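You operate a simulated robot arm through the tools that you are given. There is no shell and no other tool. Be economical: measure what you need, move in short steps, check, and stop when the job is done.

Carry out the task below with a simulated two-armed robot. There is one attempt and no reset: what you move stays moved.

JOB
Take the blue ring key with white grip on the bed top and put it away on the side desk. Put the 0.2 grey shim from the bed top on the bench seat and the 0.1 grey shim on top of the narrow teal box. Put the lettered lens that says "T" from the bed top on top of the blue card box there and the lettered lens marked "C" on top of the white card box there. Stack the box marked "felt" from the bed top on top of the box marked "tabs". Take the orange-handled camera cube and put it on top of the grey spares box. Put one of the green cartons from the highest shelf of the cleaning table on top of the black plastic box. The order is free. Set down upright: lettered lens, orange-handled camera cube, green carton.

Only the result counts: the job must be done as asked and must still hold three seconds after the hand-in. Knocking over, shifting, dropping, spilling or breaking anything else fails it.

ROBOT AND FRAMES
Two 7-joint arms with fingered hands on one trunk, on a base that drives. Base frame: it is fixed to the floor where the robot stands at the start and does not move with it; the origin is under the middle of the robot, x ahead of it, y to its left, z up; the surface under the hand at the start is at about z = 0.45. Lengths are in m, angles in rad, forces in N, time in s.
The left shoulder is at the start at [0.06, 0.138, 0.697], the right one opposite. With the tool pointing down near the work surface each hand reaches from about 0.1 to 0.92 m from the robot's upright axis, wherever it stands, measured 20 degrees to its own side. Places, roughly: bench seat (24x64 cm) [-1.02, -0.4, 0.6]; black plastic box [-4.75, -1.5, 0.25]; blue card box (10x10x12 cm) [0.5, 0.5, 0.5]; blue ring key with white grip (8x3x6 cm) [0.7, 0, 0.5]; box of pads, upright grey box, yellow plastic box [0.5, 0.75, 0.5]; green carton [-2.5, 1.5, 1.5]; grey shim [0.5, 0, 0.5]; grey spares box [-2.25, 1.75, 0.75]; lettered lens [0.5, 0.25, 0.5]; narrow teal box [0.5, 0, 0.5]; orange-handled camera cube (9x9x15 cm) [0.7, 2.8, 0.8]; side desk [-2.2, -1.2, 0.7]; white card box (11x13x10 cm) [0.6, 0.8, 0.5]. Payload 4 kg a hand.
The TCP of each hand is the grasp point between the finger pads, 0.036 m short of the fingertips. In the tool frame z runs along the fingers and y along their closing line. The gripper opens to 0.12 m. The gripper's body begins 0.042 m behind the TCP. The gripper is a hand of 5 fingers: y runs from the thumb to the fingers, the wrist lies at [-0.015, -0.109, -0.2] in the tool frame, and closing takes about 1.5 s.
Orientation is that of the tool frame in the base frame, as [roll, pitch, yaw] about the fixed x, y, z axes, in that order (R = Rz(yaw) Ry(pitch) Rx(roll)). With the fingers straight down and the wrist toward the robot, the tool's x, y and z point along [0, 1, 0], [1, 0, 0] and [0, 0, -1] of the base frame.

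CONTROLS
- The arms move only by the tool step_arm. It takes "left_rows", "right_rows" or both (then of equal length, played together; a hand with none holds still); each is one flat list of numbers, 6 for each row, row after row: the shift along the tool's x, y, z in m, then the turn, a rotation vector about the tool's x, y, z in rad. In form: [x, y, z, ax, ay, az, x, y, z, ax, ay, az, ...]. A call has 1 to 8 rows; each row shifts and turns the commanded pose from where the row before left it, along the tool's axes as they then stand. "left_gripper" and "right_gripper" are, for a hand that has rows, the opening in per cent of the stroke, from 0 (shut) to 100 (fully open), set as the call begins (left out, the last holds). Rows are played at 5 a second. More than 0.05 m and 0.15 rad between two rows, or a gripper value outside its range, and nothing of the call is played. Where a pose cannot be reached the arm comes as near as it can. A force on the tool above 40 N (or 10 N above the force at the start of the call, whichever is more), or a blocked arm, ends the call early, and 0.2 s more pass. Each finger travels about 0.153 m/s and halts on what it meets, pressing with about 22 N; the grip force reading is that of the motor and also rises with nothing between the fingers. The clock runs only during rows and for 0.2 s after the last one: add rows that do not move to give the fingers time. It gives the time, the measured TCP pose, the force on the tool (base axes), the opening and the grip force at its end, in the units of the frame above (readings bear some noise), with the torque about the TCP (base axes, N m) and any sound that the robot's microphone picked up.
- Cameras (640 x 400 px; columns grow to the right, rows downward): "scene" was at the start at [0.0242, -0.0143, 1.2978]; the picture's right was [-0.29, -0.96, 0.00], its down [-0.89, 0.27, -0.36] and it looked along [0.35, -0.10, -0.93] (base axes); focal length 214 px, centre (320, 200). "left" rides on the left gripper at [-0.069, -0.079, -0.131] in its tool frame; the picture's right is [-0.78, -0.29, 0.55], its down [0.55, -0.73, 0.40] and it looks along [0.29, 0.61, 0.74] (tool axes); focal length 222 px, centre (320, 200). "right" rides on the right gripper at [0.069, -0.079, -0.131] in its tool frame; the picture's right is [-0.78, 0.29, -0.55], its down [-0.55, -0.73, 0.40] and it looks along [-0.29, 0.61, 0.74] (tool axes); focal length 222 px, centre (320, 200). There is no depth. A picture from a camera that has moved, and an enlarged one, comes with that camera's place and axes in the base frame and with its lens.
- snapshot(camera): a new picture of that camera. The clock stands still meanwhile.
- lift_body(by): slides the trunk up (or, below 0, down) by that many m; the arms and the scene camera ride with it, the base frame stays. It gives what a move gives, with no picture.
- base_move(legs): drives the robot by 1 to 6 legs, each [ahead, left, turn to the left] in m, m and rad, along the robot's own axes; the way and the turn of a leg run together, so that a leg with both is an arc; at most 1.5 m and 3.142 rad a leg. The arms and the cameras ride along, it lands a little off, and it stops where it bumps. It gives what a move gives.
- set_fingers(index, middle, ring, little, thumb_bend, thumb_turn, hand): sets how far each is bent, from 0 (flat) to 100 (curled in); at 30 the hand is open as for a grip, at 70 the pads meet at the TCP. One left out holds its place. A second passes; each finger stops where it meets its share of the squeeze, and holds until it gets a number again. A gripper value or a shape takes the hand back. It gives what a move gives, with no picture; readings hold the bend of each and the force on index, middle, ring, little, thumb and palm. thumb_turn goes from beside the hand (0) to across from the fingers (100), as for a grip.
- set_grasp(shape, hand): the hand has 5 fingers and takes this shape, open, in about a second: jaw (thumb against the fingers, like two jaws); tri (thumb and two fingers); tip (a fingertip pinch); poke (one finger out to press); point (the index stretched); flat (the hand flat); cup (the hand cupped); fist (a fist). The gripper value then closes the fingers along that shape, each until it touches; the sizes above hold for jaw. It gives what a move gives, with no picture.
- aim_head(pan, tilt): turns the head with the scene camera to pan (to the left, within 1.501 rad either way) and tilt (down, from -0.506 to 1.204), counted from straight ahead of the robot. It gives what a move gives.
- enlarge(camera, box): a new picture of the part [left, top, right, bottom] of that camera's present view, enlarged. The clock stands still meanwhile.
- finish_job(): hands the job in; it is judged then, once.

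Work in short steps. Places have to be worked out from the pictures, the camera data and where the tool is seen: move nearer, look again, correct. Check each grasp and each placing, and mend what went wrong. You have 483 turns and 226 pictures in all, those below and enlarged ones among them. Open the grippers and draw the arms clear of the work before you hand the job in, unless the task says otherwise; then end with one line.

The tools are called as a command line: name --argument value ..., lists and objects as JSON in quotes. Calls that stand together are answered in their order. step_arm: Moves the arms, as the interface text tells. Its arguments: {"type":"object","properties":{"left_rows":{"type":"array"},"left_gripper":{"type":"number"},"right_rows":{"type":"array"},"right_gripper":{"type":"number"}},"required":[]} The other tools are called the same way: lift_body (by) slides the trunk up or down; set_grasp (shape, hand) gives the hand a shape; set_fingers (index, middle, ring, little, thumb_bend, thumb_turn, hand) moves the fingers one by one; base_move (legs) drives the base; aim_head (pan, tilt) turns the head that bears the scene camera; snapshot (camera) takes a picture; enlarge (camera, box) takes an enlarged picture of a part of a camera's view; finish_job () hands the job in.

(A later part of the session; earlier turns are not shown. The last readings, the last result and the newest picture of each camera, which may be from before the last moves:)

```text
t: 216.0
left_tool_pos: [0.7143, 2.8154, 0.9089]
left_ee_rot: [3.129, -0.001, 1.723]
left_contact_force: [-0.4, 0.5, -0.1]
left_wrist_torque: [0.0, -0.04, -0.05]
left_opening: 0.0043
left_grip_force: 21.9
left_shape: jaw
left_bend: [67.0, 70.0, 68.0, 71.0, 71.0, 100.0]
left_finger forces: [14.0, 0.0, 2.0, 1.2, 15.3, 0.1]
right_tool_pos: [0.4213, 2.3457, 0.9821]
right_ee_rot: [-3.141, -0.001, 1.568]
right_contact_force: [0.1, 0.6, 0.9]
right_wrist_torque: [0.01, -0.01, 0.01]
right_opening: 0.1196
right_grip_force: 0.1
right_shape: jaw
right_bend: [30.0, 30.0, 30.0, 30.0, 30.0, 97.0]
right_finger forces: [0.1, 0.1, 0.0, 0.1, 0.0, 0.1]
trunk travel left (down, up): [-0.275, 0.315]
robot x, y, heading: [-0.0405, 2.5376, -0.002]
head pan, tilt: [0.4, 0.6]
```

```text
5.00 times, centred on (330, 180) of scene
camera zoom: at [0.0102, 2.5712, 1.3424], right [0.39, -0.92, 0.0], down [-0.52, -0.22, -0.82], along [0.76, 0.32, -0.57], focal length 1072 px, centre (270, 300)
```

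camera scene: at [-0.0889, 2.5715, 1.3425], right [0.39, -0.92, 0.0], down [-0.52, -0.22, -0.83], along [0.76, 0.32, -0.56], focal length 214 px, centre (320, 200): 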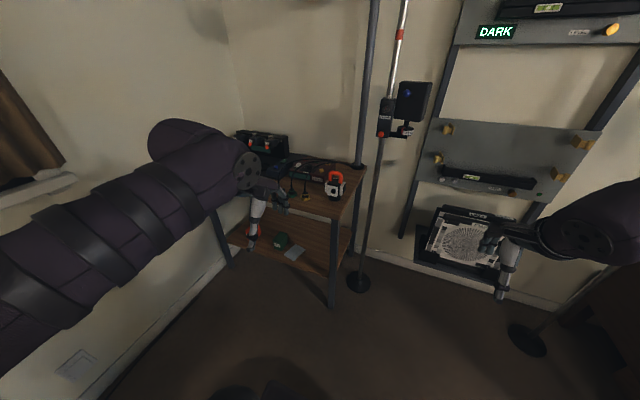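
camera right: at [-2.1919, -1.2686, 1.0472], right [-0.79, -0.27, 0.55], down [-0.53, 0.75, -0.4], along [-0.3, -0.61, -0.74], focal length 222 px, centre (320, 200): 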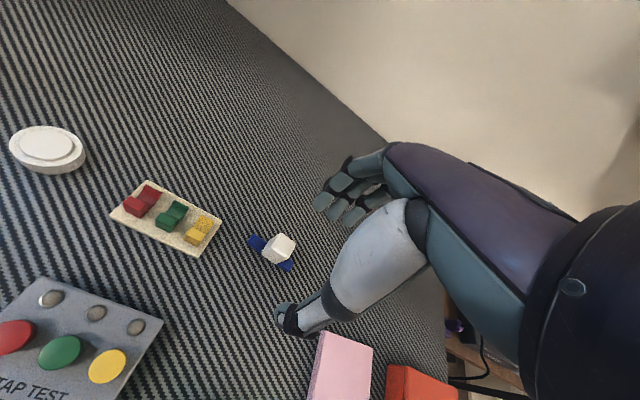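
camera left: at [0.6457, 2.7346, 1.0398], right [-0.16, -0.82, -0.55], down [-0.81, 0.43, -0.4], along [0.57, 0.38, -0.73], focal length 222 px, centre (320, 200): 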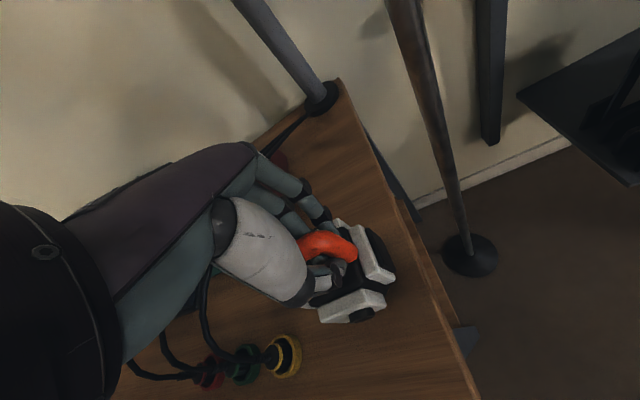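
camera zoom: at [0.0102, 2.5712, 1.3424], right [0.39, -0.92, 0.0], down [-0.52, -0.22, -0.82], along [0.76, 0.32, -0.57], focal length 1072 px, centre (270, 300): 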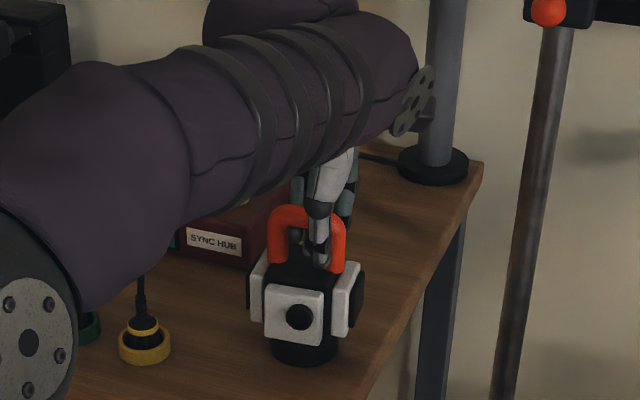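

The fingertips met under the bar instead of pinching it. I reopen, raise 2 cm and close again.

step_arm --left_rows '[0, 0, 0, 0, 0, 0, 0, 0, 0, 0, 0, 0, 0, 0, 0, 0, 0, 0, 0, 0, 0, 0, 0, 0, 0, 0, -0.02, 0, 0, 0]' --left_gripper 65

step_arm --left_rows '[0, 0, 0, 0, 0, 0, 0, 0, 0, 0, 0, 0, 0, 0, 0, 0, 0, 0, 0, 0, 0, 0, 0, 0, 0, 0, 0, 0, 0, 0, 0, 0, 0, 0, 0, 0, 0, 0, 0, 0, 0, 0]' --left_gripper 0

enlarge --camera "scene" --box '[300, 160, 360, 220]'

enlarge --camera "left" --box '[260, 180, 420, 340]'

```text
t: 217.2
left_tool_pos: [0.714, 2.8134, 0.9299]
left_ee_rot: [3.129, -0.004, 1.727]
left_contact_force: [-0.8, 0.6, 0.0]
left_wrist_torque: [0.03, 0.04, 0.01]
left_opening: 0.0779
left_grip_force: 0.1
left_shape: jaw
left_bend: [36.0, 40.0, 38.0, 62.0, 44.0, 100.0]
left_finger forces: [0.1, 0.0, 0.0, 0.0, 0.0, 0.0]
right_tool_pos: [0.4201, 2.3454, 0.983]
right_ee_rot: [-3.141, -0.002, 1.568]
right_contact_force: [-0.2, -0.2, 0.7]
right_wrist_torque: [-0.01, 0.03, 0.0]
right_opening: 0.1196
right_grip_force: 0.0
right_shape: jaw
right_bend: [30.0, 30.0, 30.0, 30.0, 30.0, 97.0]
right_finger forces: [0.0, 0.0, 0.0, 0.0, 0.1, 0.1]
trunk travel left (down, up): [-0.275, 0.315]
robot x, y, heading: [-0.0454, 2.5349, -0.005]
head pan, tilt: [0.4, 0.6]
```

```text
t: 218.8
left_tool_pos: [0.7125, 2.8143, 0.9297]
left_ee_rot: [3.129, -0.004, 1.725]
left_contact_force: [-0.2, -0.3, 0.5]
left_wrist_torque: [-0.04, -0.03, -0.02]
left_opening: 0.0101
left_grip_force: 22.2
left_shape: jaw
left_bend: [62.0, 67.0, 66.0, 70.0, 71.0, 100.0]
left_finger forces: [12.6, 5.0, 2.2, 0.0, 18.2, 0.0]
right_tool_pos: [0.4206, 2.3462, 0.9811]
right_ee_rot: [-3.141, 0.001, 1.567]
right_contact_force: [-0.5, 0.3, -0.1]
right_wrist_torque: [0.0, 0.05, 0.0]
right_opening: 0.1195
right_grip_force: 0.1
right_shape: jaw
right_bend: [30.0, 30.0, 30.0, 30.0, 30.0, 97.0]
right_finger forces: [0.0, 0.0, 0.0, 0.0, 0.0, 0.1]
trunk travel left (down, up): [-0.275, 0.315]
robot x, y, heading: [-0.0414, 2.5368, -0.007]
head pan, tilt: [0.4, 0.6]
```

```text
6.67 times, centred on (330, 190) of scene
camera zoom: at [0.0106, 2.5713, 1.3424], right [0.39, -0.92, 0.0], down [-0.52, -0.22, -0.82], along [0.76, 0.32, -0.57], focal length 1430 px, centre (253, 267)
```

zoom: 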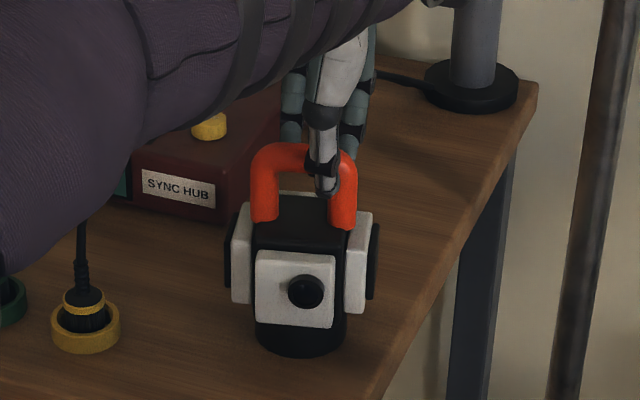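

```text
2.50 times, centred on (340, 260) of left
camera zoom: at [0.6445, 2.7332, 1.0591], right [-0.16, -0.82, -0.55], down [-0.81, 0.43, -0.4], along [0.57, 0.38, -0.73], focal length 555 px, centre (270, 50)
```

zoom: 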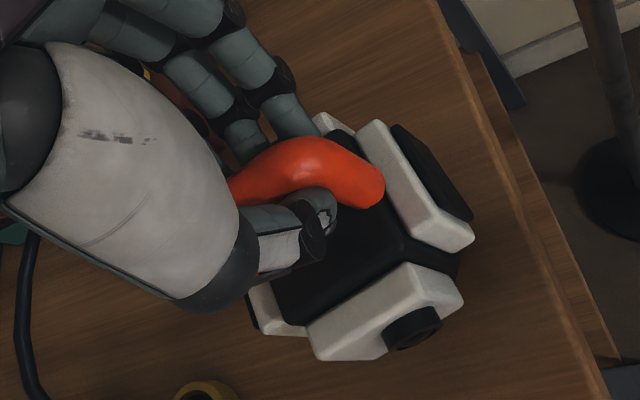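

Now it pinches the bar (opening 1 cm, several fingers loaded). I lift gently and check.

step_arm --left_rows '[0, 0, -0.01, 0, 0, 0, 0, 0, -0.02, 0, 0, 0, 0, 0, -0.03, 0, 0, 0]'

enlarge --camera "scene" --box '[280, 140, 380, 220]'

```text
t: 219.6
left_tool_pos: [0.7144, 2.8156, 0.9903]
left_ee_rot: [3.131, -0.003, 1.725]
left_contact_force: [-0.2, 1.1, -5.4]
left_wrist_torque: [-0.07, -0.05, 0.01]
left_opening: 0.0101
left_grip_force: 22.2
left_shape: jaw
left_bend: [62.0, 67.0, 67.0, 70.0, 71.0, 100.0]
left_finger forces: [13.2, 5.3, 2.5, 0.0, 17.9, 0.0]
right_tool_pos: [0.4204, 2.346, 0.9811]
right_ee_rot: [-3.14, 0.0, 1.568]
right_contact_force: [0.1, 0.0, -0.8]
right_wrist_torque: [0.02, 0.01, 0.01]
right_opening: 0.1198
right_grip_force: 0.0
right_shape: jaw
right_bend: [30.0, 30.0, 30.0, 30.0, 30.0, 97.0]
right_finger forces: [0.0, 0.0, 0.0, 0.0, 0.0, 0.1]
trunk travel left (down, up): [-0.275, 0.315]
robot x, y, heading: [-0.0407, 2.5338, -0.003]
head pan, tilt: [0.4, 0.6]
```

```text
5.00 times, centred on (330, 180) of scene
camera zoom: at [0.0106, 2.5713, 1.3424], right [0.39, -0.92, 0.0], down [-0.52, -0.22, -0.82], along [0.76, 0.32, -0.57], focal length 1072 px, centre (270, 300)
```

zoom: 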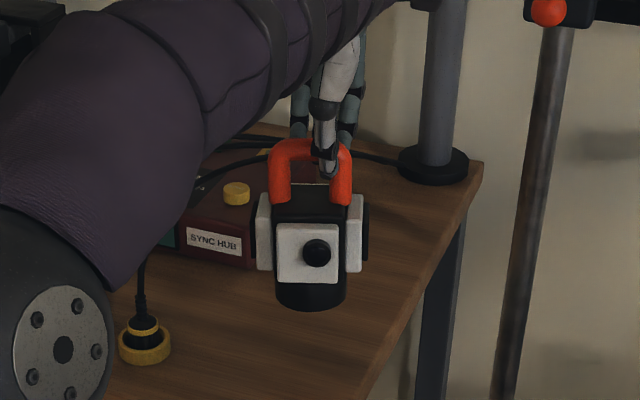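

Cube held steadily. I raise it, draw back, drive out and turn to face the cleaning table.

step_arm --left_rows '[0, 0, -0.04, 0, 0, 0, 0, -0.01, -0.04, 0, 0, 0, 0, -0.045, 0, 0, 0, 0, 0, -0.045, 0, 0, 0, 0, 0, -0.045, 0, 0, 0, 0, 0, -0.045, 0, 0, 0, 0, 0, -0.045, 0, 0, 0, 0, 0, -0.045, 0, 0, 0, 0]'

base_move --legs '[[-0.9, 0, 0], [0, -0.4, 0], [0, 0, 1.571], [0, 0, 1.571]]'

aim_head --pan 0.0 --tilt 0.3

snapshot --camera "scene"

```text
t: 221.4
left_tool_pos: [0.4367, 2.7684, 1.0645]
left_ee_rot: [3.129, -0.003, 1.726]
left_contact_force: [-0.3, 0.9, -4.9]
left_wrist_torque: [-0.03, -0.08, 0.0]
left_opening: 0.0098
left_grip_force: 21.9
left_shape: jaw
left_bend: [62.0, 68.0, 70.0, 70.0, 72.0, 100.0]
left_finger forces: [13.8, 4.6, 2.8, 0.1, 18.4, 0.0]
right_tool_pos: [0.4204, 2.3464, 0.9829]
right_ee_rot: [-3.141, 0.0, 1.568]
right_contact_force: [-0.4, 1.2, -0.7]
right_wrist_torque: [0.0, -0.01, 0.01]
right_opening: 0.1196
right_grip_force: 0.1
right_shape: jaw
right_bend: [30.0, 30.0, 30.0, 30.0, 30.0, 97.0]
right_finger forces: [0.0, 0.0, 0.0, 0.0, 0.0, 0.0]
trunk travel left (down, up): [-0.275, 0.315]
robot x, y, heading: [-0.0428, 2.5322, -0.005]
head pan, tilt: [0.4, 0.6]
```

```text
t: 236.0
left_tool_pos: [-1.4289, 1.9035, 1.0657]
left_ee_rot: [3.131, -0.004, -1.382]
left_contact_force: [-0.1, 0.5, -5.2]
left_wrist_torque: [0.08, 0.06, -0.04]
left_opening: 0.0092
left_grip_force: 21.9
left_shape: jaw
left_bend: [62.0, 68.0, 70.0, 70.0, 72.0, 100.0]
left_finger forces: [13.2, 4.5, 2.7, 0.0, 17.5, 0.0]
right_tool_pos: [-1.4245, 2.3266, 0.9815]
right_ee_rot: [-3.141, 0.0, -1.542]
right_contact_force: [1.3, 0.1, -0.9]
right_wrist_torque: [0.0, 0.01, 0.0]
right_opening: 0.1198
right_grip_force: 0.1
right_shape: jaw
right_bend: [30.0, 30.0, 30.0, 30.0, 30.0, 97.0]
right_finger forces: [0.0, 0.1, 0.0, 0.0, 0.1, 0.1]
trunk travel left (down, up): [-0.275, 0.315]
robot x, y, heading: [-0.9567, 2.1531, -3.114]
head pan, tilt: [0.4, 0.6]
```

```text
t: 236.9
left_tool_pos: [-1.4265, 1.9036, 1.0661]
left_ee_rot: [3.127, -0.002, -1.383]
left_contact_force: [-0.5, -0.2, -6.2]
left_wrist_torque: [0.0, 0.04, -0.02]
left_opening: 0.0094
left_grip_force: 21.6
left_shape: jaw
left_bend: [62.0, 68.0, 70.0, 70.0, 72.0, 100.0]
left_finger forces: [13.3, 4.5, 2.7, 0.0, 17.5, 0.0]
right_tool_pos: [-1.4239, 2.3266, 0.9814]
right_ee_rot: [3.14, 0.0, -1.541]
right_contact_force: [-0.1, -0.9, -0.1]
right_wrist_torque: [0.04, 0.01, 0.0]
right_opening: 0.1198
right_grip_force: 0.1
right_shape: jaw
right_bend: [30.0, 30.0, 30.0, 30.0, 30.0, 97.0]
right_finger forces: [0.0, 0.0, 0.0, 0.1, 0.1, 0.0]
trunk travel left (down, up): [-0.275, 0.315]
robot x, y, heading: [-0.9554, 2.1535, -3.106]
head pan, tilt: [0.0, 0.3]
```

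```text
90 pictures are left
camera scene: at [-1.0181, 2.1524, 1.3698], right [-0.03, 1.0, 0.0], down [0.3, 0.01, -0.95], along [-0.95, -0.03, -0.3], focal length 214 px, centre (320, 200)
```

scene: 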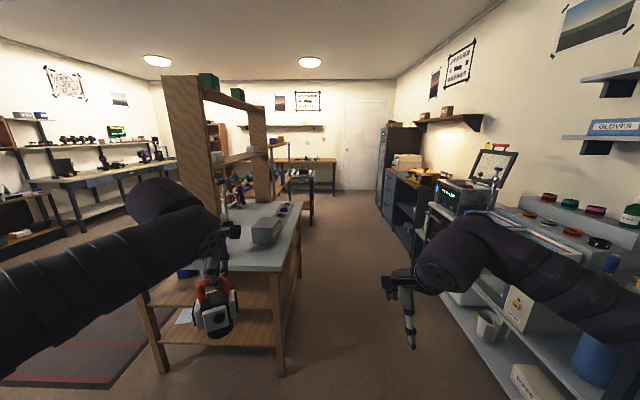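

enlarge --camera "scene" --box '[140, 60, 320, 240]'

enlarge --camera "scene" --box '[130, 180, 320, 380]'

```text
2.22 times, centred on (230, 150) of scene
camera zoom: at [-1.0181, 2.1524, 1.3698], right [-0.03, 1.0, 0.0], down [0.3, 0.01, -0.95], along [-0.95, -0.03, -0.3], focal length 477 px, centre (520, 311)
```

zoom: 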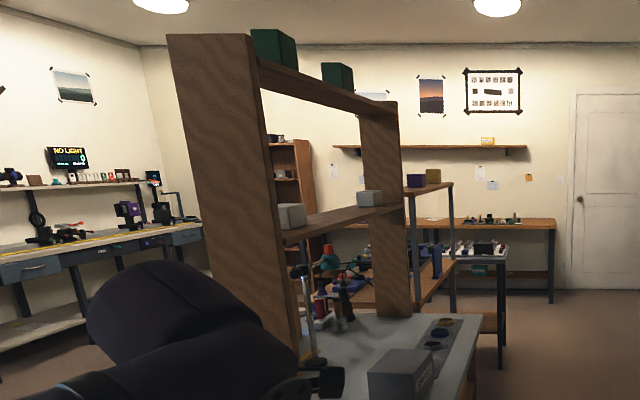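

```text
2.00 times, centred on (225, 280) of scene
camera zoom: at [-1.0181, 2.1524, 1.3698], right [-0.03, 1.0, 0.0], down [0.3, 0.01, -0.95], along [-0.95, -0.03, -0.3], focal length 429 px, centre (510, 40)
```

zoom: 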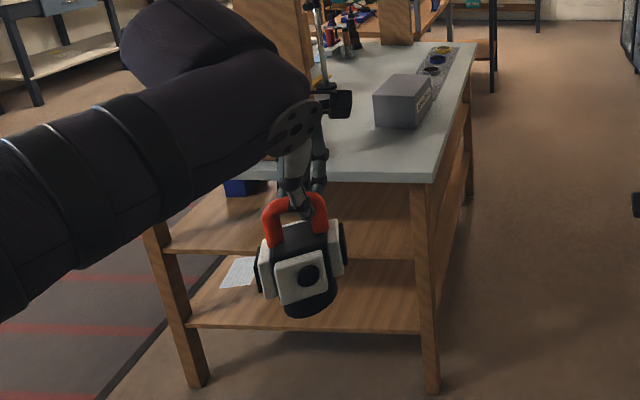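

The cube hangs upright. The spares box top is near (-2.215, 1.785, 0.845); the shelf unit runs down the table's middle (y≈1.5–1.65), so I'll approach diagonally from the aisle. I stretch the right arm forward to keep its elbow in, then drive and turn.

step_arm --left_rows '[0, 0, -0.02, 0, 0, 0, 0, 0, -0.02, 0, 0, 0, 0, 0, 0, 0, 0, 0, 0, 0, 0, 0, 0, 0, 0, 0, 0, 0, 0, 0, 0, 0, 0, 0, 0, 0, 0, 0, 0, 0, 0, 0]' --right_rows '[0, 0.045, 0, 0, 0, 0, 0, 0.045, 0, 0, 0, 0, 0, 0.045, 0, 0, 0, 0, 0, 0.045, 0, 0, 0, 0, 0, 0.045, 0, 0, 0, 0, 0, 0.045, 0, 0, 0, 0, 0, 0.045, 0, 0, 0, 0]'

base_move --legs '[[0, -0.18, 0], [0.62, 0, 0], [0, 0, 0.52]]'

aim_head --pan 0.15 --tilt 0.7

snapshot --camera "scene"

```text
t: 238.5
left_tool_pos: [-1.4277, 1.9029, 1.1043]
left_ee_rot: [3.132, -0.004, -1.382]
left_contact_force: [-0.4, 0.0, -5.3]
left_wrist_torque: [0.02, 0.09, 0.02]
left_opening: 0.0096
left_grip_force: 22.2
left_shape: jaw
left_bend: [62.0, 68.0, 70.0, 70.0, 72.0, 100.0]
left_finger forces: [13.3, 4.3, 2.8, 0.1, 18.4, 0.0]
right_tool_pos: [-1.7383, 2.3131, 0.9796]
right_ee_rot: [-3.141, 0.003, -1.539]
right_contact_force: [-0.5, 0.5, 0.9]
right_wrist_torque: [-0.04, 0.0, -0.03]
right_opening: 0.1199
right_grip_force: 0.1
right_shape: jaw
right_bend: [30.0, 30.0, 30.0, 30.0, 30.0, 97.0]
right_finger forces: [0.1, 0.0, 0.0, 0.0, 0.0, 0.0]
trunk travel left (down, up): [-0.275, 0.315]
robot x, y, heading: [-0.9517, 2.1549, -3.116]
head pan, tilt: [0.0, 0.3]
```

```text
t: 244.7
left_tool_pos: [-1.87, 1.8647, 1.1056]
left_ee_rot: [3.129, -0.002, -0.846]
left_contact_force: [0.4, -0.4, -5.0]
left_wrist_torque: [0.03, 0.07, 0.02]
left_opening: 0.0095
left_grip_force: 22.2
left_shape: jaw
left_bend: [62.0, 68.0, 70.0, 70.0, 72.0, 100.0]
left_finger forces: [12.9, 4.5, 2.7, 0.1, 17.7, 0.1]
right_tool_pos: [-2.3486, 2.0611, 0.9805]
right_ee_rot: [-3.141, 0.001, -1.006]
right_contact_force: [0.2, 1.1, -0.3]
right_wrist_torque: [-0.04, 0.02, -0.01]
right_opening: 0.1198
right_grip_force: 0.0
right_shape: jaw
right_bend: [30.0, 30.0, 30.0, 30.0, 30.0, 97.0]
right_finger forces: [0.0, 0.0, 0.1, 0.0, 0.0, 0.0]
trunk travel left (down, up): [-0.275, 0.315]
robot x, y, heading: [-1.5899, 2.3253, -2.576]
head pan, tilt: [0.0, 0.3]
```

```text
t: 245.5
left_tool_pos: [-1.8709, 1.8658, 1.1046]
left_ee_rot: [3.13, -0.003, -0.845]
left_contact_force: [-0.3, -0.1, -5.2]
left_wrist_torque: [0.0, 0.06, -0.01]
left_opening: 0.0094
left_grip_force: 21.9
left_shape: jaw
left_bend: [62.0, 68.0, 70.0, 70.0, 72.0, 100.0]
left_finger forces: [12.9, 4.3, 2.7, 0.0, 17.6, 0.0]
right_tool_pos: [-2.3475, 2.0603, 0.9818]
right_ee_rot: [-3.141, 0.001, -1.003]
right_contact_force: [0.3, 0.2, 0.2]
right_wrist_torque: [-0.03, 0.02, -0.03]
right_opening: 0.1199
right_grip_force: 0.0
right_shape: jaw
right_bend: [30.0, 30.0, 30.0, 30.0, 30.0, 97.0]
right_finger forces: [0.0, 0.0, 0.1, 0.1, 0.0, 0.0]
trunk travel left (down, up): [-0.275, 0.315]
robot x, y, heading: [-1.595, 2.3201, -2.574]
head pan, tilt: [0.15, 0.7]
```

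```text
87 pictures are left
camera scene: at [-1.6301, 2.2823, 1.3338], right [-0.66, 0.75, 0.0], down [0.49, 0.42, -0.77], along [-0.58, -0.5, -0.64], focal length 214 px, centre (320, 200)
```

scene: 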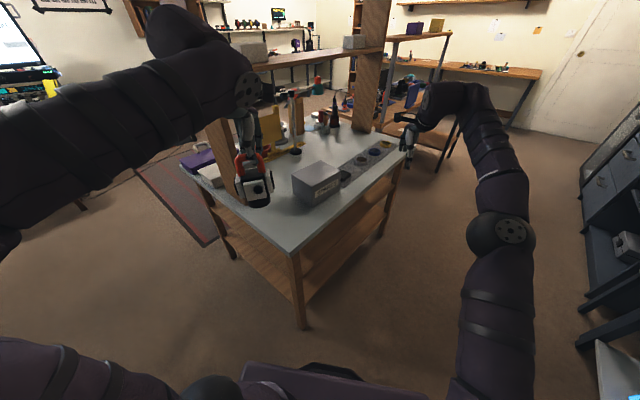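

enlarge --camera "scene" --box '[210, 110, 370, 230]'

```text
3.33 times, centred on (290, 170) of scene
camera zoom: at [-1.6301, 2.2823, 1.3338], right [-0.66, 0.75, 0.0], down [0.49, 0.42, -0.77], along [-0.58, -0.5, -0.64], focal length 715 px, centre (420, 300)
```

zoom: 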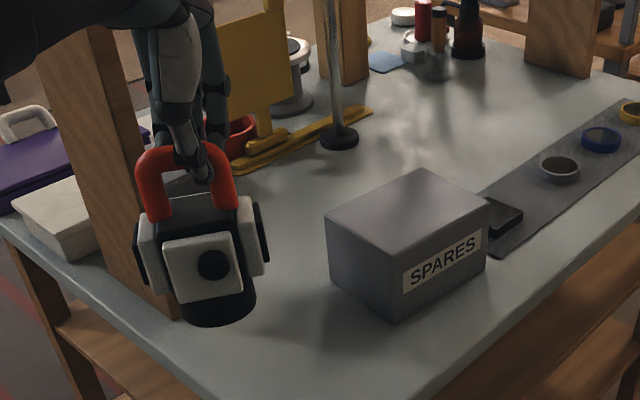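

Box centre (-2.20, 1.775) confirmed; the cube's centre is ~2 cm off the TCP toward tool +x. I shift the base right for reach and move the cube over the box.

base_move --legs '[[0, -0.12, 0]]'

step_arm --left_rows '[-0.0075, 0.0463, 0, 0, 0, 0, -0.0075, 0.0463, 0, 0, 0, 0, -0.0075, 0.0463, 0, 0, 0, 0, -0.0075, 0.0463, 0, 0, 0, 0, -0.0075, 0.0463, 0, 0, 0, 0, -0.0075, 0.0463, 0, 0, 0, 0, -0.0075, 0.0463, 0, 0, 0, 0]'

enlarge --camera "scene" --box '[230, 90, 390, 210]'

snapshot --camera "left"

```text
t: 246.8
left_tool_pos: [-1.936, 1.9687, 1.104]
left_ee_rot: [3.13, -0.003, -0.85]
left_contact_force: [0.0, 0.3, -6.0]
left_wrist_torque: [0.02, 0.04, 0.02]
left_opening: 0.0095
left_grip_force: 22.1
left_shape: jaw
left_bend: [62.0, 68.0, 70.0, 70.0, 72.0, 100.0]
left_finger forces: [13.0, 4.6, 2.7, 0.0, 17.6, 0.1]
right_tool_pos: [-2.4133, 2.1637, 0.981]
right_ee_rot: [-3.141, 0.0, -1.008]
right_contact_force: [-0.1, 0.5, -0.7]
right_wrist_torque: [-0.01, -0.01, 0.0]
right_opening: 0.1199
right_grip_force: 0.1
right_shape: jaw
right_bend: [30.0, 30.0, 30.0, 30.0, 30.0, 97.0]
right_finger forces: [0.1, 0.0, 0.0, 0.0, 0.0, 0.1]
trunk travel left (down, up): [-0.275, 0.315]
robot x, y, heading: [-1.6575, 2.4228, -2.579]
head pan, tilt: [0.15, 0.7]
```

```text
t: 248.4
left_tool_pos: [-2.1589, 1.8327, 1.0974]
left_ee_rot: [3.133, -0.005, -0.851]
left_contact_force: [-1.2, -0.1, -5.8]
left_wrist_torque: [-0.07, 0.07, -0.01]
left_opening: 0.0094
left_grip_force: 22.2
left_shape: jaw
left_bend: [62.0, 68.0, 70.0, 70.0, 72.0, 100.0]
left_finger forces: [13.6, 4.7, 2.5, 0.0, 19.6, 0.0]
left hand out of reach, approached as far as the arm can: row 6, 7
right_tool_pos: [-2.4138, 2.1637, 0.9802]
right_ee_rot: [-3.141, 0.001, -1.008]
right_contact_force: [-0.1, -1.3, -1.2]
right_wrist_torque: [0.03, 0.0, 0.01]
right_opening: 0.1197
right_grip_force: 0.0
right_shape: jaw
right_bend: [30.0, 30.0, 30.0, 30.0, 30.0, 97.0]
right_finger forces: [0.0, 0.1, 0.1, 0.1, 0.1, 0.0]
trunk travel left (down, up): [-0.275, 0.315]
robot x, y, heading: [-1.6567, 2.4221, -2.584]
head pan, tilt: [0.15, 0.7]
```

```text
3.33 times, centred on (310, 150) of scene
camera zoom: at [-1.6955, 2.3832, 1.3336], right [-0.65, 0.76, 0.0], down [0.49, 0.42, -0.76], along [-0.58, -0.5, -0.65], focal length 715 px, centre (353, 367)
```

zoom: 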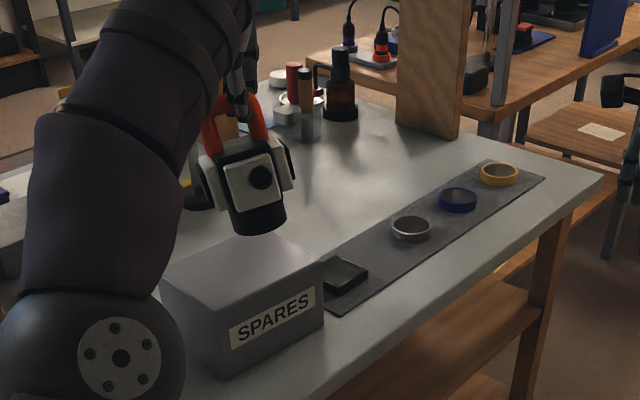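

```text
84 pictures are left
camera left: at [-2.1439, 1.939, 1.2272], right [-0.3, 0.78, -0.55], down [0.91, 0.07, -0.4], along [-0.27, -0.63, -0.73], focal length 222 px, centre (320, 200)
```

left: 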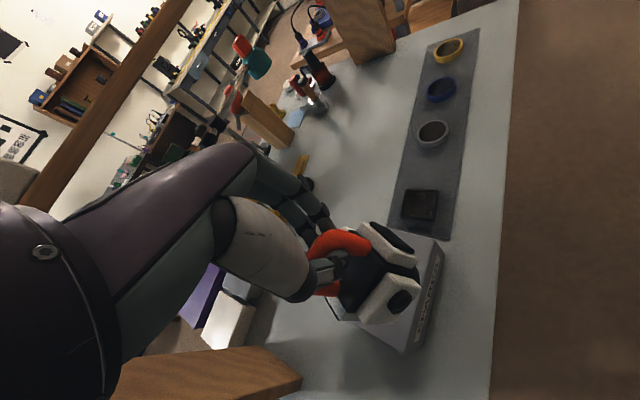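

Slightly out of reach. I nudge the base along -x and lower a little to gain reach.

base_move --legs '[[0.055, -0.035, 0]]'

step_arm --left_rows '[0.01, 0, 0.03, 0, 0, 0, 0.015, 0.02, 0.005, 0, 0, 0]'

enlarge --camera "scene" --box '[230, 90, 390, 210]'

snapshot --camera "left"

```text
t: 249.3
left_tool_pos: [-2.2232, 1.8328, 1.0966]
left_ee_rot: [3.131, -0.004, -0.852]
left_contact_force: [-0.7, 0.6, -5.6]
left_wrist_torque: [-0.03, 0.04, 0.0]
left_opening: 0.0096
left_grip_force: 21.6
left_shape: jaw
left_bend: [62.0, 68.0, 70.0, 70.0, 72.0, 100.0]
left_finger forces: [12.9, 4.5, 2.4, 0.1, 18.5, 0.0]
right_tool_pos: [-2.4777, 2.1645, 0.9803]
right_ee_rot: [-3.138, -0.001, -1.008]
right_contact_force: [-0.4, 0.3, 0.6]
right_wrist_torque: [0.02, 0.0, -0.01]
right_opening: 0.1196
right_grip_force: 0.0
right_shape: jaw
right_bend: [30.0, 30.0, 30.0, 30.0, 30.0, 97.0]
right_finger forces: [0.0, 0.1, 0.0, 0.1, 0.0, 0.0]
trunk travel left (down, up): [-0.275, 0.315]
robot x, y, heading: [-1.7205, 2.4186, -2.576]
head pan, tilt: [0.15, 0.7]
```

```text
t: 249.9
left_tool_pos: [-2.2206, 1.8, 1.0621]
left_ee_rot: [3.131, -0.006, -0.852]
left_contact_force: [0.7, 0.2, -5.7]
left_wrist_torque: [-0.01, 0.0, -0.02]
left_opening: 0.0094
left_grip_force: 21.4
left_shape: jaw
left_bend: [62.0, 68.0, 70.0, 70.0, 72.0, 100.0]
left_finger forces: [12.2, 4.2, 2.4, 0.0, 17.7, 0.0]
right_tool_pos: [-2.4774, 2.1646, 0.9794]
right_ee_rot: [-3.139, -0.001, -1.008]
right_contact_force: [-0.7, 0.1, -0.3]
right_wrist_torque: [0.0, -0.01, -0.02]
right_opening: 0.1197
right_grip_force: 0.0
right_shape: jaw
right_bend: [30.0, 30.0, 30.0, 30.0, 30.0, 97.0]
right_finger forces: [0.1, 0.0, 0.0, 0.1, 0.0, 0.0]
trunk travel left (down, up): [-0.275, 0.315]
robot x, y, heading: [-1.7216, 2.423, -2.578]
head pan, tilt: [0.15, 0.7]
```

```text
3.33 times, centred on (310, 150) of scene
camera zoom: at [-1.7598, 2.3841, 1.3336], right [-0.65, 0.76, 0.0], down [0.49, 0.42, -0.76], along [-0.58, -0.5, -0.64], focal length 715 px, centre (353, 367)
```

zoom: 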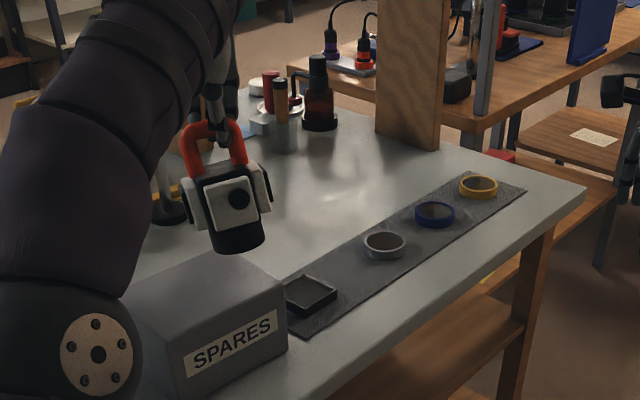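

```text
82 pictures are left
camera left: at [-2.2068, 1.9062, 1.1927], right [-0.3, 0.78, -0.55], down [0.91, 0.07, -0.4], along [-0.28, -0.63, -0.73], focal length 222 px, centre (320, 200)
```

left: 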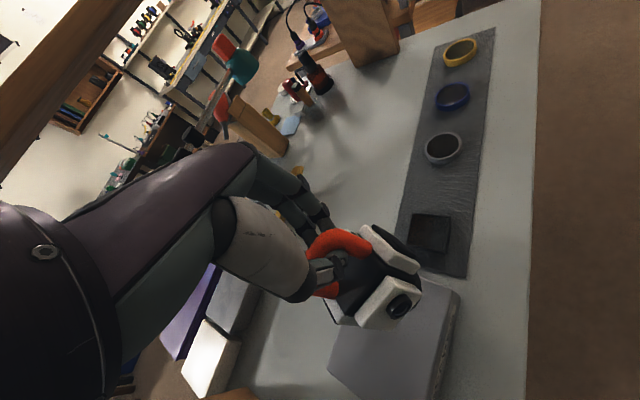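

Combining both views, the box top is higher than thought (z≈0.87) with centre about (-2.165, 1.80). I shift the cube accordingly and recheck.

step_arm --left_rows '[0.014, -0.021, 0, 0, 0, 0, 0.013, -0.021, 0, 0, 0, 0]'

enlarge --camera "scene" --box '[230, 100, 350, 220]'

snapshot --camera "left"

snapshot --camera "right"

```text
t: 250.6
left_tool_pos: [-2.1707, 1.8086, 1.0632]
left_ee_rot: [3.132, -0.001, -0.849]
left_contact_force: [0.0, -0.9, -5.1]
left_wrist_torque: [-0.05, 0.1, 0.02]
left_opening: 0.0094
left_grip_force: 22.1
left_shape: jaw
left_bend: [62.0, 68.0, 70.0, 70.0, 72.0, 100.0]
left_finger forces: [12.1, 4.0, 2.5, 0.0, 17.9, 0.0]
right_tool_pos: [-2.4767, 2.1658, 0.9808]
right_ee_rot: [3.141, 0.001, -1.008]
right_contact_force: [0.3, 0.2, 0.0]
right_wrist_torque: [0.0, 0.03, 0.0]
right_opening: 0.12
right_grip_force: 0.0
right_shape: jaw
right_bend: [30.0, 30.0, 30.0, 30.0, 30.0, 97.0]
right_finger forces: [0.0, 0.0, 0.1, 0.0, 0.0, 0.0]
trunk travel left (down, up): [-0.275, 0.315]
robot x, y, heading: [-1.7196, 2.4243, -2.578]
head pan, tilt: [0.15, 0.7]
```

```text
3.33 times, centred on (290, 160) of scene
camera zoom: at [-1.7587, 2.3844, 1.3338], right [-0.65, 0.76, 0.0], down [0.49, 0.42, -0.76], along [-0.58, -0.5, -0.64], focal length 715 px, centre (420, 333)
```

zoom: 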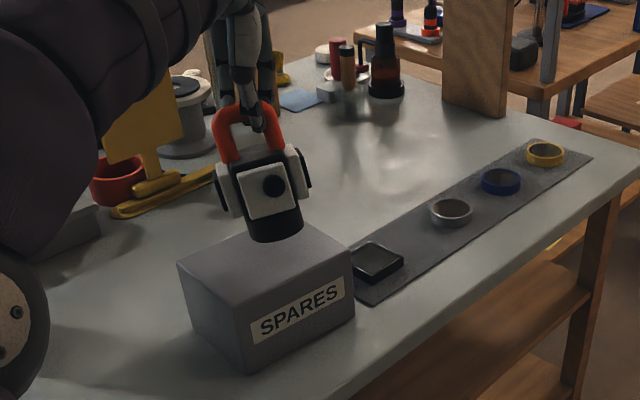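

```text
80 pictures are left
camera left: at [-2.1564, 1.9145, 1.1927], right [-0.3, 0.78, -0.55], down [0.91, 0.07, -0.4], along [-0.28, -0.63, -0.73], focal length 222 px, centre (320, 200)
```

left: 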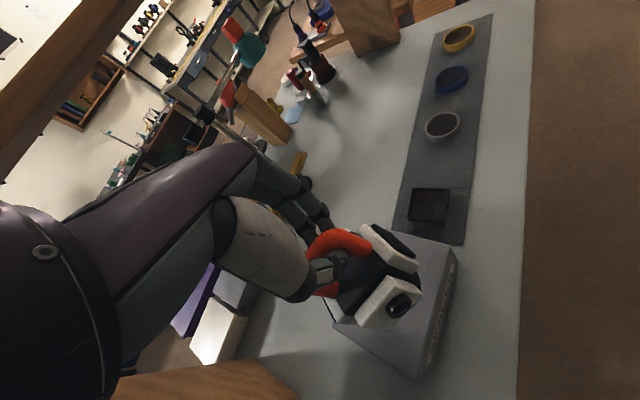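

```text
79 pictures are left
camera right: at [-2.3729, 2.148, 1.1116], right [-0.66, 0.51, 0.55], down [0.33, 0.86, -0.4], along [-0.67, -0.08, -0.74], focal length 222 px, centre (320, 200)
```

right: 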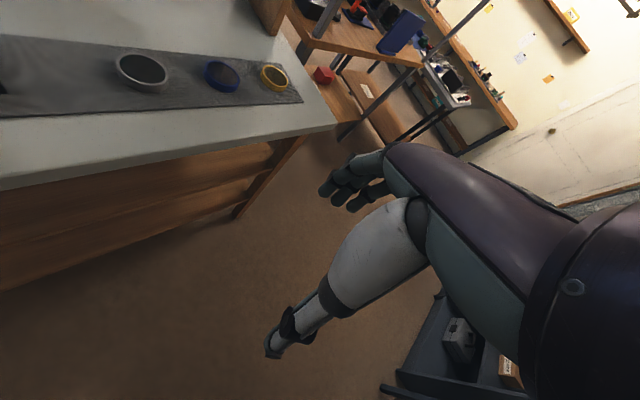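

The cube needs about 2 cm more toward the robot-side; I adjust and lower in steps.

step_arm --left_rows '[0.012, -0.018, 0, 0, 0, 0, 0, 0, 0.015, 0, 0, 0]'

enlarge --camera "scene" --box '[230, 110, 340, 220]'

```text
t: 251.2
left_tool_pos: [-2.1496, 1.811, 1.0498]
left_ee_rot: [3.132, -0.004, -0.852]
left_contact_force: [0.6, 0.5, -5.3]
left_wrist_torque: [-0.06, 0.07, 0.02]
left_opening: 0.0096
left_grip_force: 21.3
left_shape: jaw
left_bend: [62.0, 68.0, 70.0, 70.0, 72.0, 100.0]
left_finger forces: [11.9, 3.9, 2.3, 0.1, 17.3, 0.1]
right_tool_pos: [-2.4782, 2.1646, 0.9811]
right_ee_rot: [-3.141, -0.001, -1.01]
right_contact_force: [0.4, 0.6, 0.6]
right_wrist_torque: [0.0, -0.01, -0.01]
right_opening: 0.1198
right_grip_force: 0.0
right_shape: jaw
right_bend: [30.0, 30.0, 30.0, 30.0, 30.0, 97.0]
right_finger forces: [0.0, 0.1, 0.0, 0.0, 0.0, 0.1]
trunk travel left (down, up): [-0.275, 0.315]
robot x, y, heading: [-1.7226, 2.4213, -2.578]
head pan, tilt: [0.15, 0.7]
```

```text
3.64 times, centred on (285, 165) of scene
camera zoom: at [-1.7592, 2.3843, 1.3337], right [-0.65, 0.76, 0.0], down [0.49, 0.42, -0.76], along [-0.58, -0.5, -0.64], focal length 780 px, centre (447, 327)
```

zoom: 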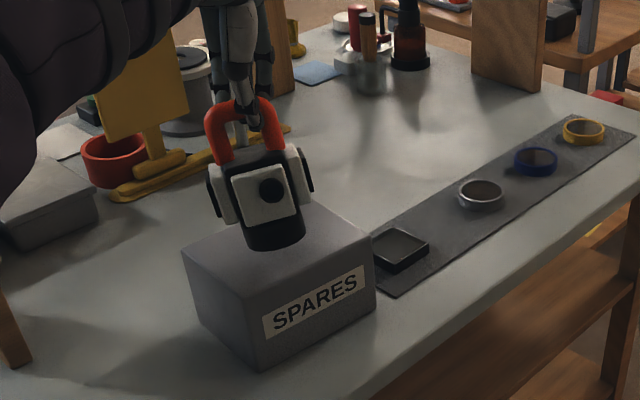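

Now well centred. Lower in small steps until contact.

step_arm --left_rows '[0, 0, 0.008, 0, 0, 0, 0, 0, 0.006, 0, 0, 0, 0, 0, 0.005, 0, 0, 0]'

step_arm --left_rows '[0, 0, 0.005, 0, 0, 0, 0, 0, 0.004, 0, 0, 0]'

```text
t: 251.9
left_tool_pos: [-2.1492, 1.8112, 1.0306]
left_ee_rot: [3.128, -0.003, -0.851]
left_contact_force: [-0.6, 0.7, -0.4]
left_wrist_torque: [-0.06, 0.08, -0.01]
left_opening: 0.0095
left_grip_force: 22.3
left_shape: jaw
left_bend: [62.0, 68.0, 70.0, 70.0, 72.0, 100.0]
left_finger forces: [12.0, 3.4, 2.3, 0.0, 16.8, 0.0]
right_tool_pos: [-2.4777, 2.1648, 0.9807]
right_ee_rot: [3.141, -0.001, -1.009]
right_contact_force: [0.2, -0.5, 0.4]
right_wrist_torque: [-0.03, 0.01, -0.02]
right_opening: 0.1199
right_grip_force: 0.1
right_shape: jaw
right_bend: [30.0, 30.0, 30.0, 30.0, 30.0, 97.0]
right_finger forces: [0.2, 0.0, 0.1, 0.0, 0.1, 0.0]
trunk travel left (down, up): [-0.275, 0.315]
robot x, y, heading: [-1.7197, 2.4244, -2.577]
head pan, tilt: [0.15, 0.7]
```

```text
t: 252.6
left_tool_pos: [-2.1498, 1.8114, 1.0199]
left_ee_rot: [3.128, -0.005, -0.852]
left_contact_force: [-1.0, -0.6, 2.0]
left_wrist_torque: [-0.15, 0.02, 0.03]
left_opening: 0.0077
left_grip_force: 21.6
left_shape: jaw
left_bend: [72.0, 72.0, 70.0, 70.0, 76.0, 100.0]
left_finger forces: [9.8, 0.0, 3.0, 0.0, 12.8, 0.0]
right_tool_pos: [-2.4778, 2.1644, 0.9817]
right_ee_rot: [-3.141, -0.001, -1.011]
right_contact_force: [0.9, -1.0, -0.4]
right_wrist_torque: [0.01, 0.02, -0.01]
right_opening: 0.1199
right_grip_force: 0.0
right_shape: jaw
right_bend: [30.0, 30.0, 30.0, 30.0, 30.0, 97.0]
right_finger forces: [0.0, 0.1, 0.0, 0.0, 0.0, 0.0]
trunk travel left (down, up): [-0.275, 0.315]
robot x, y, heading: [-1.7199, 2.4232, -2.579]
head pan, tilt: [0.15, 0.7]
```

Contact taken (weight gone, fingers sliding on the bar). Let me see how it stands before releasing.

enlarge --camera "scene" --box '[240, 120, 340, 220]'

```text
4.00 times, centred on (290, 170) of scene
camera zoom: at [-1.7588, 2.385, 1.3338], right [-0.65, 0.76, 0.0], down [0.49, 0.42, -0.77], along [-0.58, -0.5, -0.64], focal length 858 px, centre (440, 320)
```

zoom: 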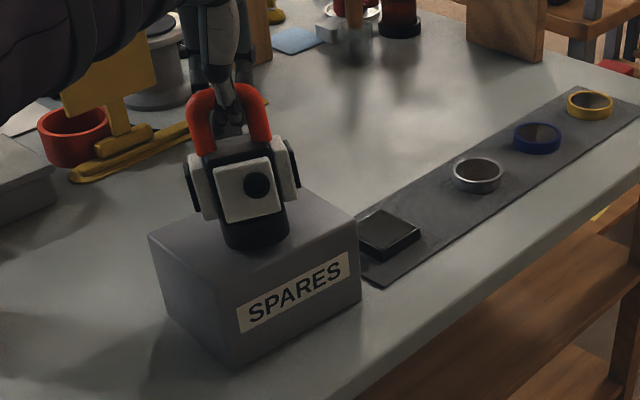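

It stands upright in the middle. I open the hand and rise straight up.

step_arm --left_rows '[0, 0, 0, 0, 0, 0, 0, 0, 0, 0, 0, 0, 0, 0, 0, 0, 0, 0, 0, 0, 0, 0, 0, 0, 0, 0, 0, 0, 0, 0]' --left_gripper 70

step_arm --left_rows '[0, 0, -0.015, 0, 0, 0, 0, 0, -0.02, 0, 0, 0, 0, 0, -0.03, 0, 0, 0, 0, 0, -0.03, 0, 0, 0, 0, -0.02, -0.02, 0, 0, 0]'

enlarge --camera "scene" --box '[230, 90, 340, 220]'

```text
t: 253.8
left_tool_pos: [-2.1497, 1.8113, 1.0202]
left_ee_rot: [3.131, -0.006, -0.853]
left_contact_force: [0.6, -0.8, 0.3]
left_wrist_torque: [0.0, 0.01, -0.01]
left_opening: 0.0841
left_grip_force: 0.0
left_shape: jaw
left_bend: [35.0, 38.0, 37.0, 59.0, 42.0, 99.0]
left_finger forces: [0.1, 0.0, 0.0, 0.0, 0.0, 0.1]
right_tool_pos: [-2.4776, 2.1642, 0.9812]
right_ee_rot: [-3.141, 0.0, -1.009]
right_contact_force: [0.7, -0.3, 0.1]
right_wrist_torque: [-0.03, 0.03, -0.02]
right_opening: 0.1197
right_grip_force: 0.1
right_shape: jaw
right_bend: [30.0, 30.0, 30.0, 30.0, 30.0, 97.0]
right_finger forces: [0.0, 0.1, 0.0, 0.0, 0.0, 0.0]
trunk travel left (down, up): [-0.275, 0.315]
robot x, y, heading: [-1.7202, 2.4192, -2.575]
head pan, tilt: [0.15, 0.7]
```

```text
t: 254.9
left_tool_pos: [-2.1348, 1.8252, 1.1351]
left_ee_rot: [3.13, -0.006, -0.851]
left_contact_force: [-0.2, -0.3, -0.5]
left_wrist_torque: [0.01, -0.03, -0.02]
left_opening: 0.084
left_grip_force: 0.0
left_shape: jaw
left_bend: [35.0, 38.0, 37.0, 59.0, 42.0, 99.0]
left_finger forces: [0.1, 0.0, 0.0, 0.0, 0.1, 0.0]
right_tool_pos: [-2.4771, 2.1649, 0.9817]
right_ee_rot: [-3.14, -0.001, -1.01]
right_contact_force: [0.5, 1.4, 0.3]
right_wrist_torque: [-0.03, -0.01, -0.02]
right_opening: 0.1198
right_grip_force: 0.1
right_shape: jaw
right_bend: [30.0, 30.0, 30.0, 30.0, 30.0, 97.0]
right_finger forces: [0.1, 0.1, 0.1, 0.1, 0.0, 0.0]
trunk travel left (down, up): [-0.275, 0.315]
robot x, y, heading: [-1.7187, 2.4222, -2.581]
head pan, tilt: [0.15, 0.7]
```

```text
3.08 times, centred on (285, 155) of scene
camera zoom: at [-1.7587, 2.3848, 1.3338], right [-0.65, 0.76, 0.0], down [0.49, 0.42, -0.76], along [-0.58, -0.5, -0.64], focal length 660 px, centre (428, 338)
```

zoom: 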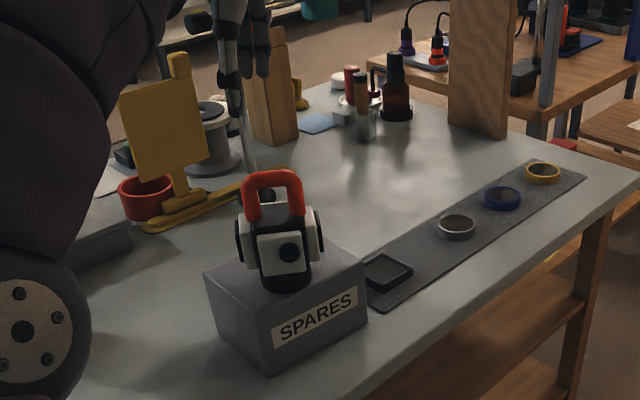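

The camera cube stands on the spares box. I retract the left hand, back out to open floor, retract the right hand, and raise the trunk for the high shelf.

step_arm --left_rows '[0, -0.04, -0.02, 0, 0, 0, 0, -0.045, 0, 0, 0, 0, 0, -0.045, 0, 0, 0, 0, 0, -0.045, 0, 0, 0, 0, 0, -0.045, 0, 0, 0, 0]'

base_move --legs '[[-0.55, 0, 0], [0, 0.5, 0]]'

step_arm --right_rows '[0, -0.045, 0, 0, 0, 0, 0, -0.045, 0, 0, 0, 0, 0, -0.045, 0, 0, 0, 0, 0, -0.045, 0, 0, 0, 0, 0, -0.045, 0, 0, 0, 0, 0, -0.045, 0, 0, 0, 0]'

lift_body --by 0.31

base_move --legs '[[0, 0, 1.0]]'

aim_head --pan -0.7 --tilt 0.2

snapshot --camera "scene"

```text
t: 256.1
left_tool_pos: [-1.9688, 1.9698, 1.1547]
left_ee_rot: [3.131, -0.006, -0.849]
left_contact_force: [0.2, 0.3, -0.6]
left_wrist_torque: [0.01, 0.0, -0.02]
left_opening: 0.0839
left_grip_force: 0.1
left_shape: jaw
left_bend: [35.0, 38.0, 37.0, 59.0, 42.0, 99.0]
left_finger forces: [0.0, 0.0, 0.1, 0.0, 0.1, 0.0]
right_tool_pos: [-2.477, 2.1641, 0.9812]
right_ee_rot: [-3.14, 0.0, -1.009]
right_contact_force: [-0.6, -0.2, 1.0]
right_wrist_torque: [0.0, 0.0, -0.03]
right_opening: 0.1199
right_grip_force: 0.1
right_shape: jaw
right_bend: [30.0, 30.0, 30.0, 30.0, 30.0, 97.0]
right_finger forces: [0.1, 0.0, 0.0, 0.0, 0.0, 0.0]
trunk travel left (down, up): [-0.275, 0.315]
robot x, y, heading: [-1.7235, 2.4269, -2.578]
head pan, tilt: [0.15, 0.7]
```

```text
t: 261.8
left_tool_pos: [-1.2397, 1.8426, 1.1546]
left_ee_rot: [3.131, -0.004, -0.849]
left_contact_force: [0.5, 0.4, 0.0]
left_wrist_torque: [0.01, 0.0, -0.02]
left_opening: 0.084
left_grip_force: 0.1
left_shape: jaw
left_bend: [35.0, 38.0, 37.0, 59.0, 42.0, 99.0]
left_finger forces: [0.0, 0.0, 0.0, 0.0, 0.0, 0.0]
right_tool_pos: [-1.7473, 2.0356, 0.9798]
right_ee_rot: [3.141, 0.001, -1.005]
right_contact_force: [0.0, 0.0, -0.5]
right_wrist_torque: [-0.02, 0.02, -0.03]
right_opening: 0.1198
right_grip_force: 0.0
right_shape: jaw
right_bend: [30.0, 30.0, 30.0, 30.0, 30.0, 97.0]
right_finger forces: [0.1, 0.0, 0.0, 0.0, 0.1, 0.0]
trunk travel left (down, up): [-0.275, 0.315]
robot x, y, heading: [-0.9929, 2.2986, -2.578]
head pan, tilt: [0.15, 0.7]
```

```text
t: 263.2
left_tool_pos: [-1.2385, 1.8432, 1.1544]
left_ee_rot: [3.129, -0.005, -0.848]
left_contact_force: [0.0, 0.0, -0.2]
left_wrist_torque: [0.01, -0.01, -0.02]
left_opening: 0.084
left_grip_force: 0.1
left_shape: jaw
left_bend: [35.0, 38.0, 37.0, 59.0, 42.0, 99.0]
left_finger forces: [0.0, 0.0, 0.0, 0.0, 0.0, 0.0]
right_tool_pos: [-1.5178, 2.183, 0.98]
right_ee_rot: [-3.142, 0.001, -1.006]
right_contact_force: [-1.0, -0.7, -0.8]
right_wrist_torque: [0.02, 0.01, 0.01]
right_opening: 0.12
right_grip_force: 0.1
right_shape: jaw
right_bend: [30.0, 30.0, 30.0, 30.0, 30.0, 97.0]
right_finger forces: [0.0, 0.1, 0.0, 0.0, 0.0, 0.0]
trunk travel left (down, up): [-0.275, 0.315]
robot x, y, heading: [-0.9921, 2.2967, -2.575]
head pan, tilt: [0.15, 0.7]
```

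```text
t: 266.3
left_tool_pos: [-1.2388, 1.8434, 1.4637]
left_ee_rot: [3.13, -0.006, -0.848]
left_contact_force: [0.4, 0.5, 0.1]
left_wrist_torque: [-0.01, 0.0, -0.01]
left_opening: 0.0842
left_grip_force: 0.0
left_shape: jaw
left_bend: [35.0, 38.0, 37.0, 59.0, 42.0, 99.0]
left_finger forces: [0.1, 0.1, 0.0, 0.0, 0.0, 0.0]
right_tool_pos: [-1.5167, 2.1831, 1.2901]
right_ee_rot: [-3.141, 0.0, -1.006]
right_contact_force: [-0.4, 0.5, 0.1]
right_wrist_torque: [-0.03, 0.01, 0.01]
right_opening: 0.1195
right_grip_force: 0.2
right_shape: jaw
right_bend: [30.0, 30.0, 30.0, 30.0, 30.0, 97.0]
right_finger forces: [0.0, 0.0, 0.0, 0.0, 0.0, 0.1]
trunk travel left (down, up): [-0.585, 0.005]
robot x, y, heading: [-0.9942, 2.2936, -2.575]
head pan, tilt: [0.15, 0.7]
```

```text
t: 269.2
left_tool_pos: [-0.7526, 1.8379, 1.464]
left_ee_rot: [3.13, -0.005, 0.132]
left_contact_force: [0.4, -0.3, -0.8]
left_wrist_torque: [0.0, -0.03, 0.04]
left_opening: 0.0842
left_grip_force: 0.1
left_shape: jaw
left_bend: [35.0, 38.0, 37.0, 59.0, 42.0, 99.0]
left_finger forces: [0.1, 0.0, 0.0, 0.0, 0.1, 0.0]
right_tool_pos: [-1.1897, 1.7966, 1.29]
right_ee_rot: [3.141, 0.001, -0.026]
right_contact_force: [0.2, 0.0, -0.1]
right_wrist_torque: [0.01, 0.04, -0.02]
right_opening: 0.1196
right_grip_force: 0.1
right_shape: jaw
right_bend: [30.0, 30.0, 30.0, 30.0, 30.0, 97.0]
right_finger forces: [0.1, 0.1, 0.1, 0.0, 0.1, 0.0]
trunk travel left (down, up): [-0.585, 0.005]
robot x, y, heading: [-0.9906, 2.2957, -1.596]
head pan, tilt: [0.15, 0.7]
```

```text
t: 270.4
left_tool_pos: [-0.7527, 1.8385, 1.4646]
left_ee_rot: [3.13, -0.005, 0.131]
left_contact_force: [0.3, 0.8, 0.0]
left_wrist_torque: [0.01, 0.03, -0.03]
left_opening: 0.0843
left_grip_force: 0.1
left_shape: jaw
left_bend: [35.0, 38.0, 37.0, 59.0, 42.0, 99.0]
left_finger forces: [0.0, 0.0, 0.0, 0.0, 0.1, 0.0]
right_tool_pos: [-1.1914, 1.7972, 1.2901]
right_ee_rot: [-3.141, 0.0, -0.027]
right_contact_force: [-0.4, -0.2, 0.9]
right_wrist_torque: [0.03, 0.02, 0.03]
right_opening: 0.1196
right_grip_force: 0.1
right_shape: jaw
right_bend: [30.0, 30.0, 30.0, 30.0, 30.0, 97.0]
right_finger forces: [0.0, 0.0, 0.0, 0.0, 0.0, 0.0]
trunk travel left (down, up): [-0.585, 0.005]
robot x, y, heading: [-0.9929, 2.2977, -1.599]
head pan, tilt: [-0.7, 0.201]
```

```text
75 pictures are left
camera scene: at [-1.0518, 2.258, 1.6892], right [-0.75, 0.66, 0.0], down [0.13, 0.15, -0.98], along [-0.65, -0.73, -0.2], focal length 214 px, centre (320, 200)
```

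scene: 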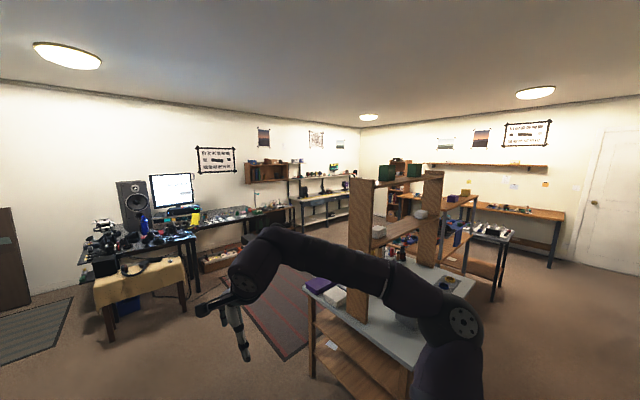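

enlarge --camera "scene" --box '[330, 140, 470, 240]'

```text
4.00 times, centred on (400, 190) of scene
camera zoom: at [-1.0518, 2.258, 1.6892], right [-0.75, 0.66, 0.0], down [0.13, 0.15, -0.98], along [-0.65, -0.73, -0.2], focal length 858 px, centre (0, 240)
```

zoom: 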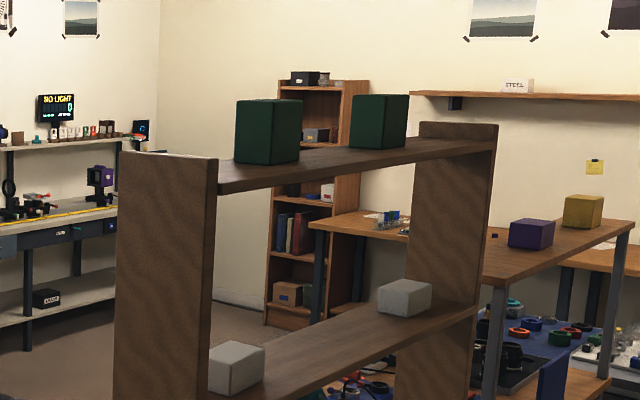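

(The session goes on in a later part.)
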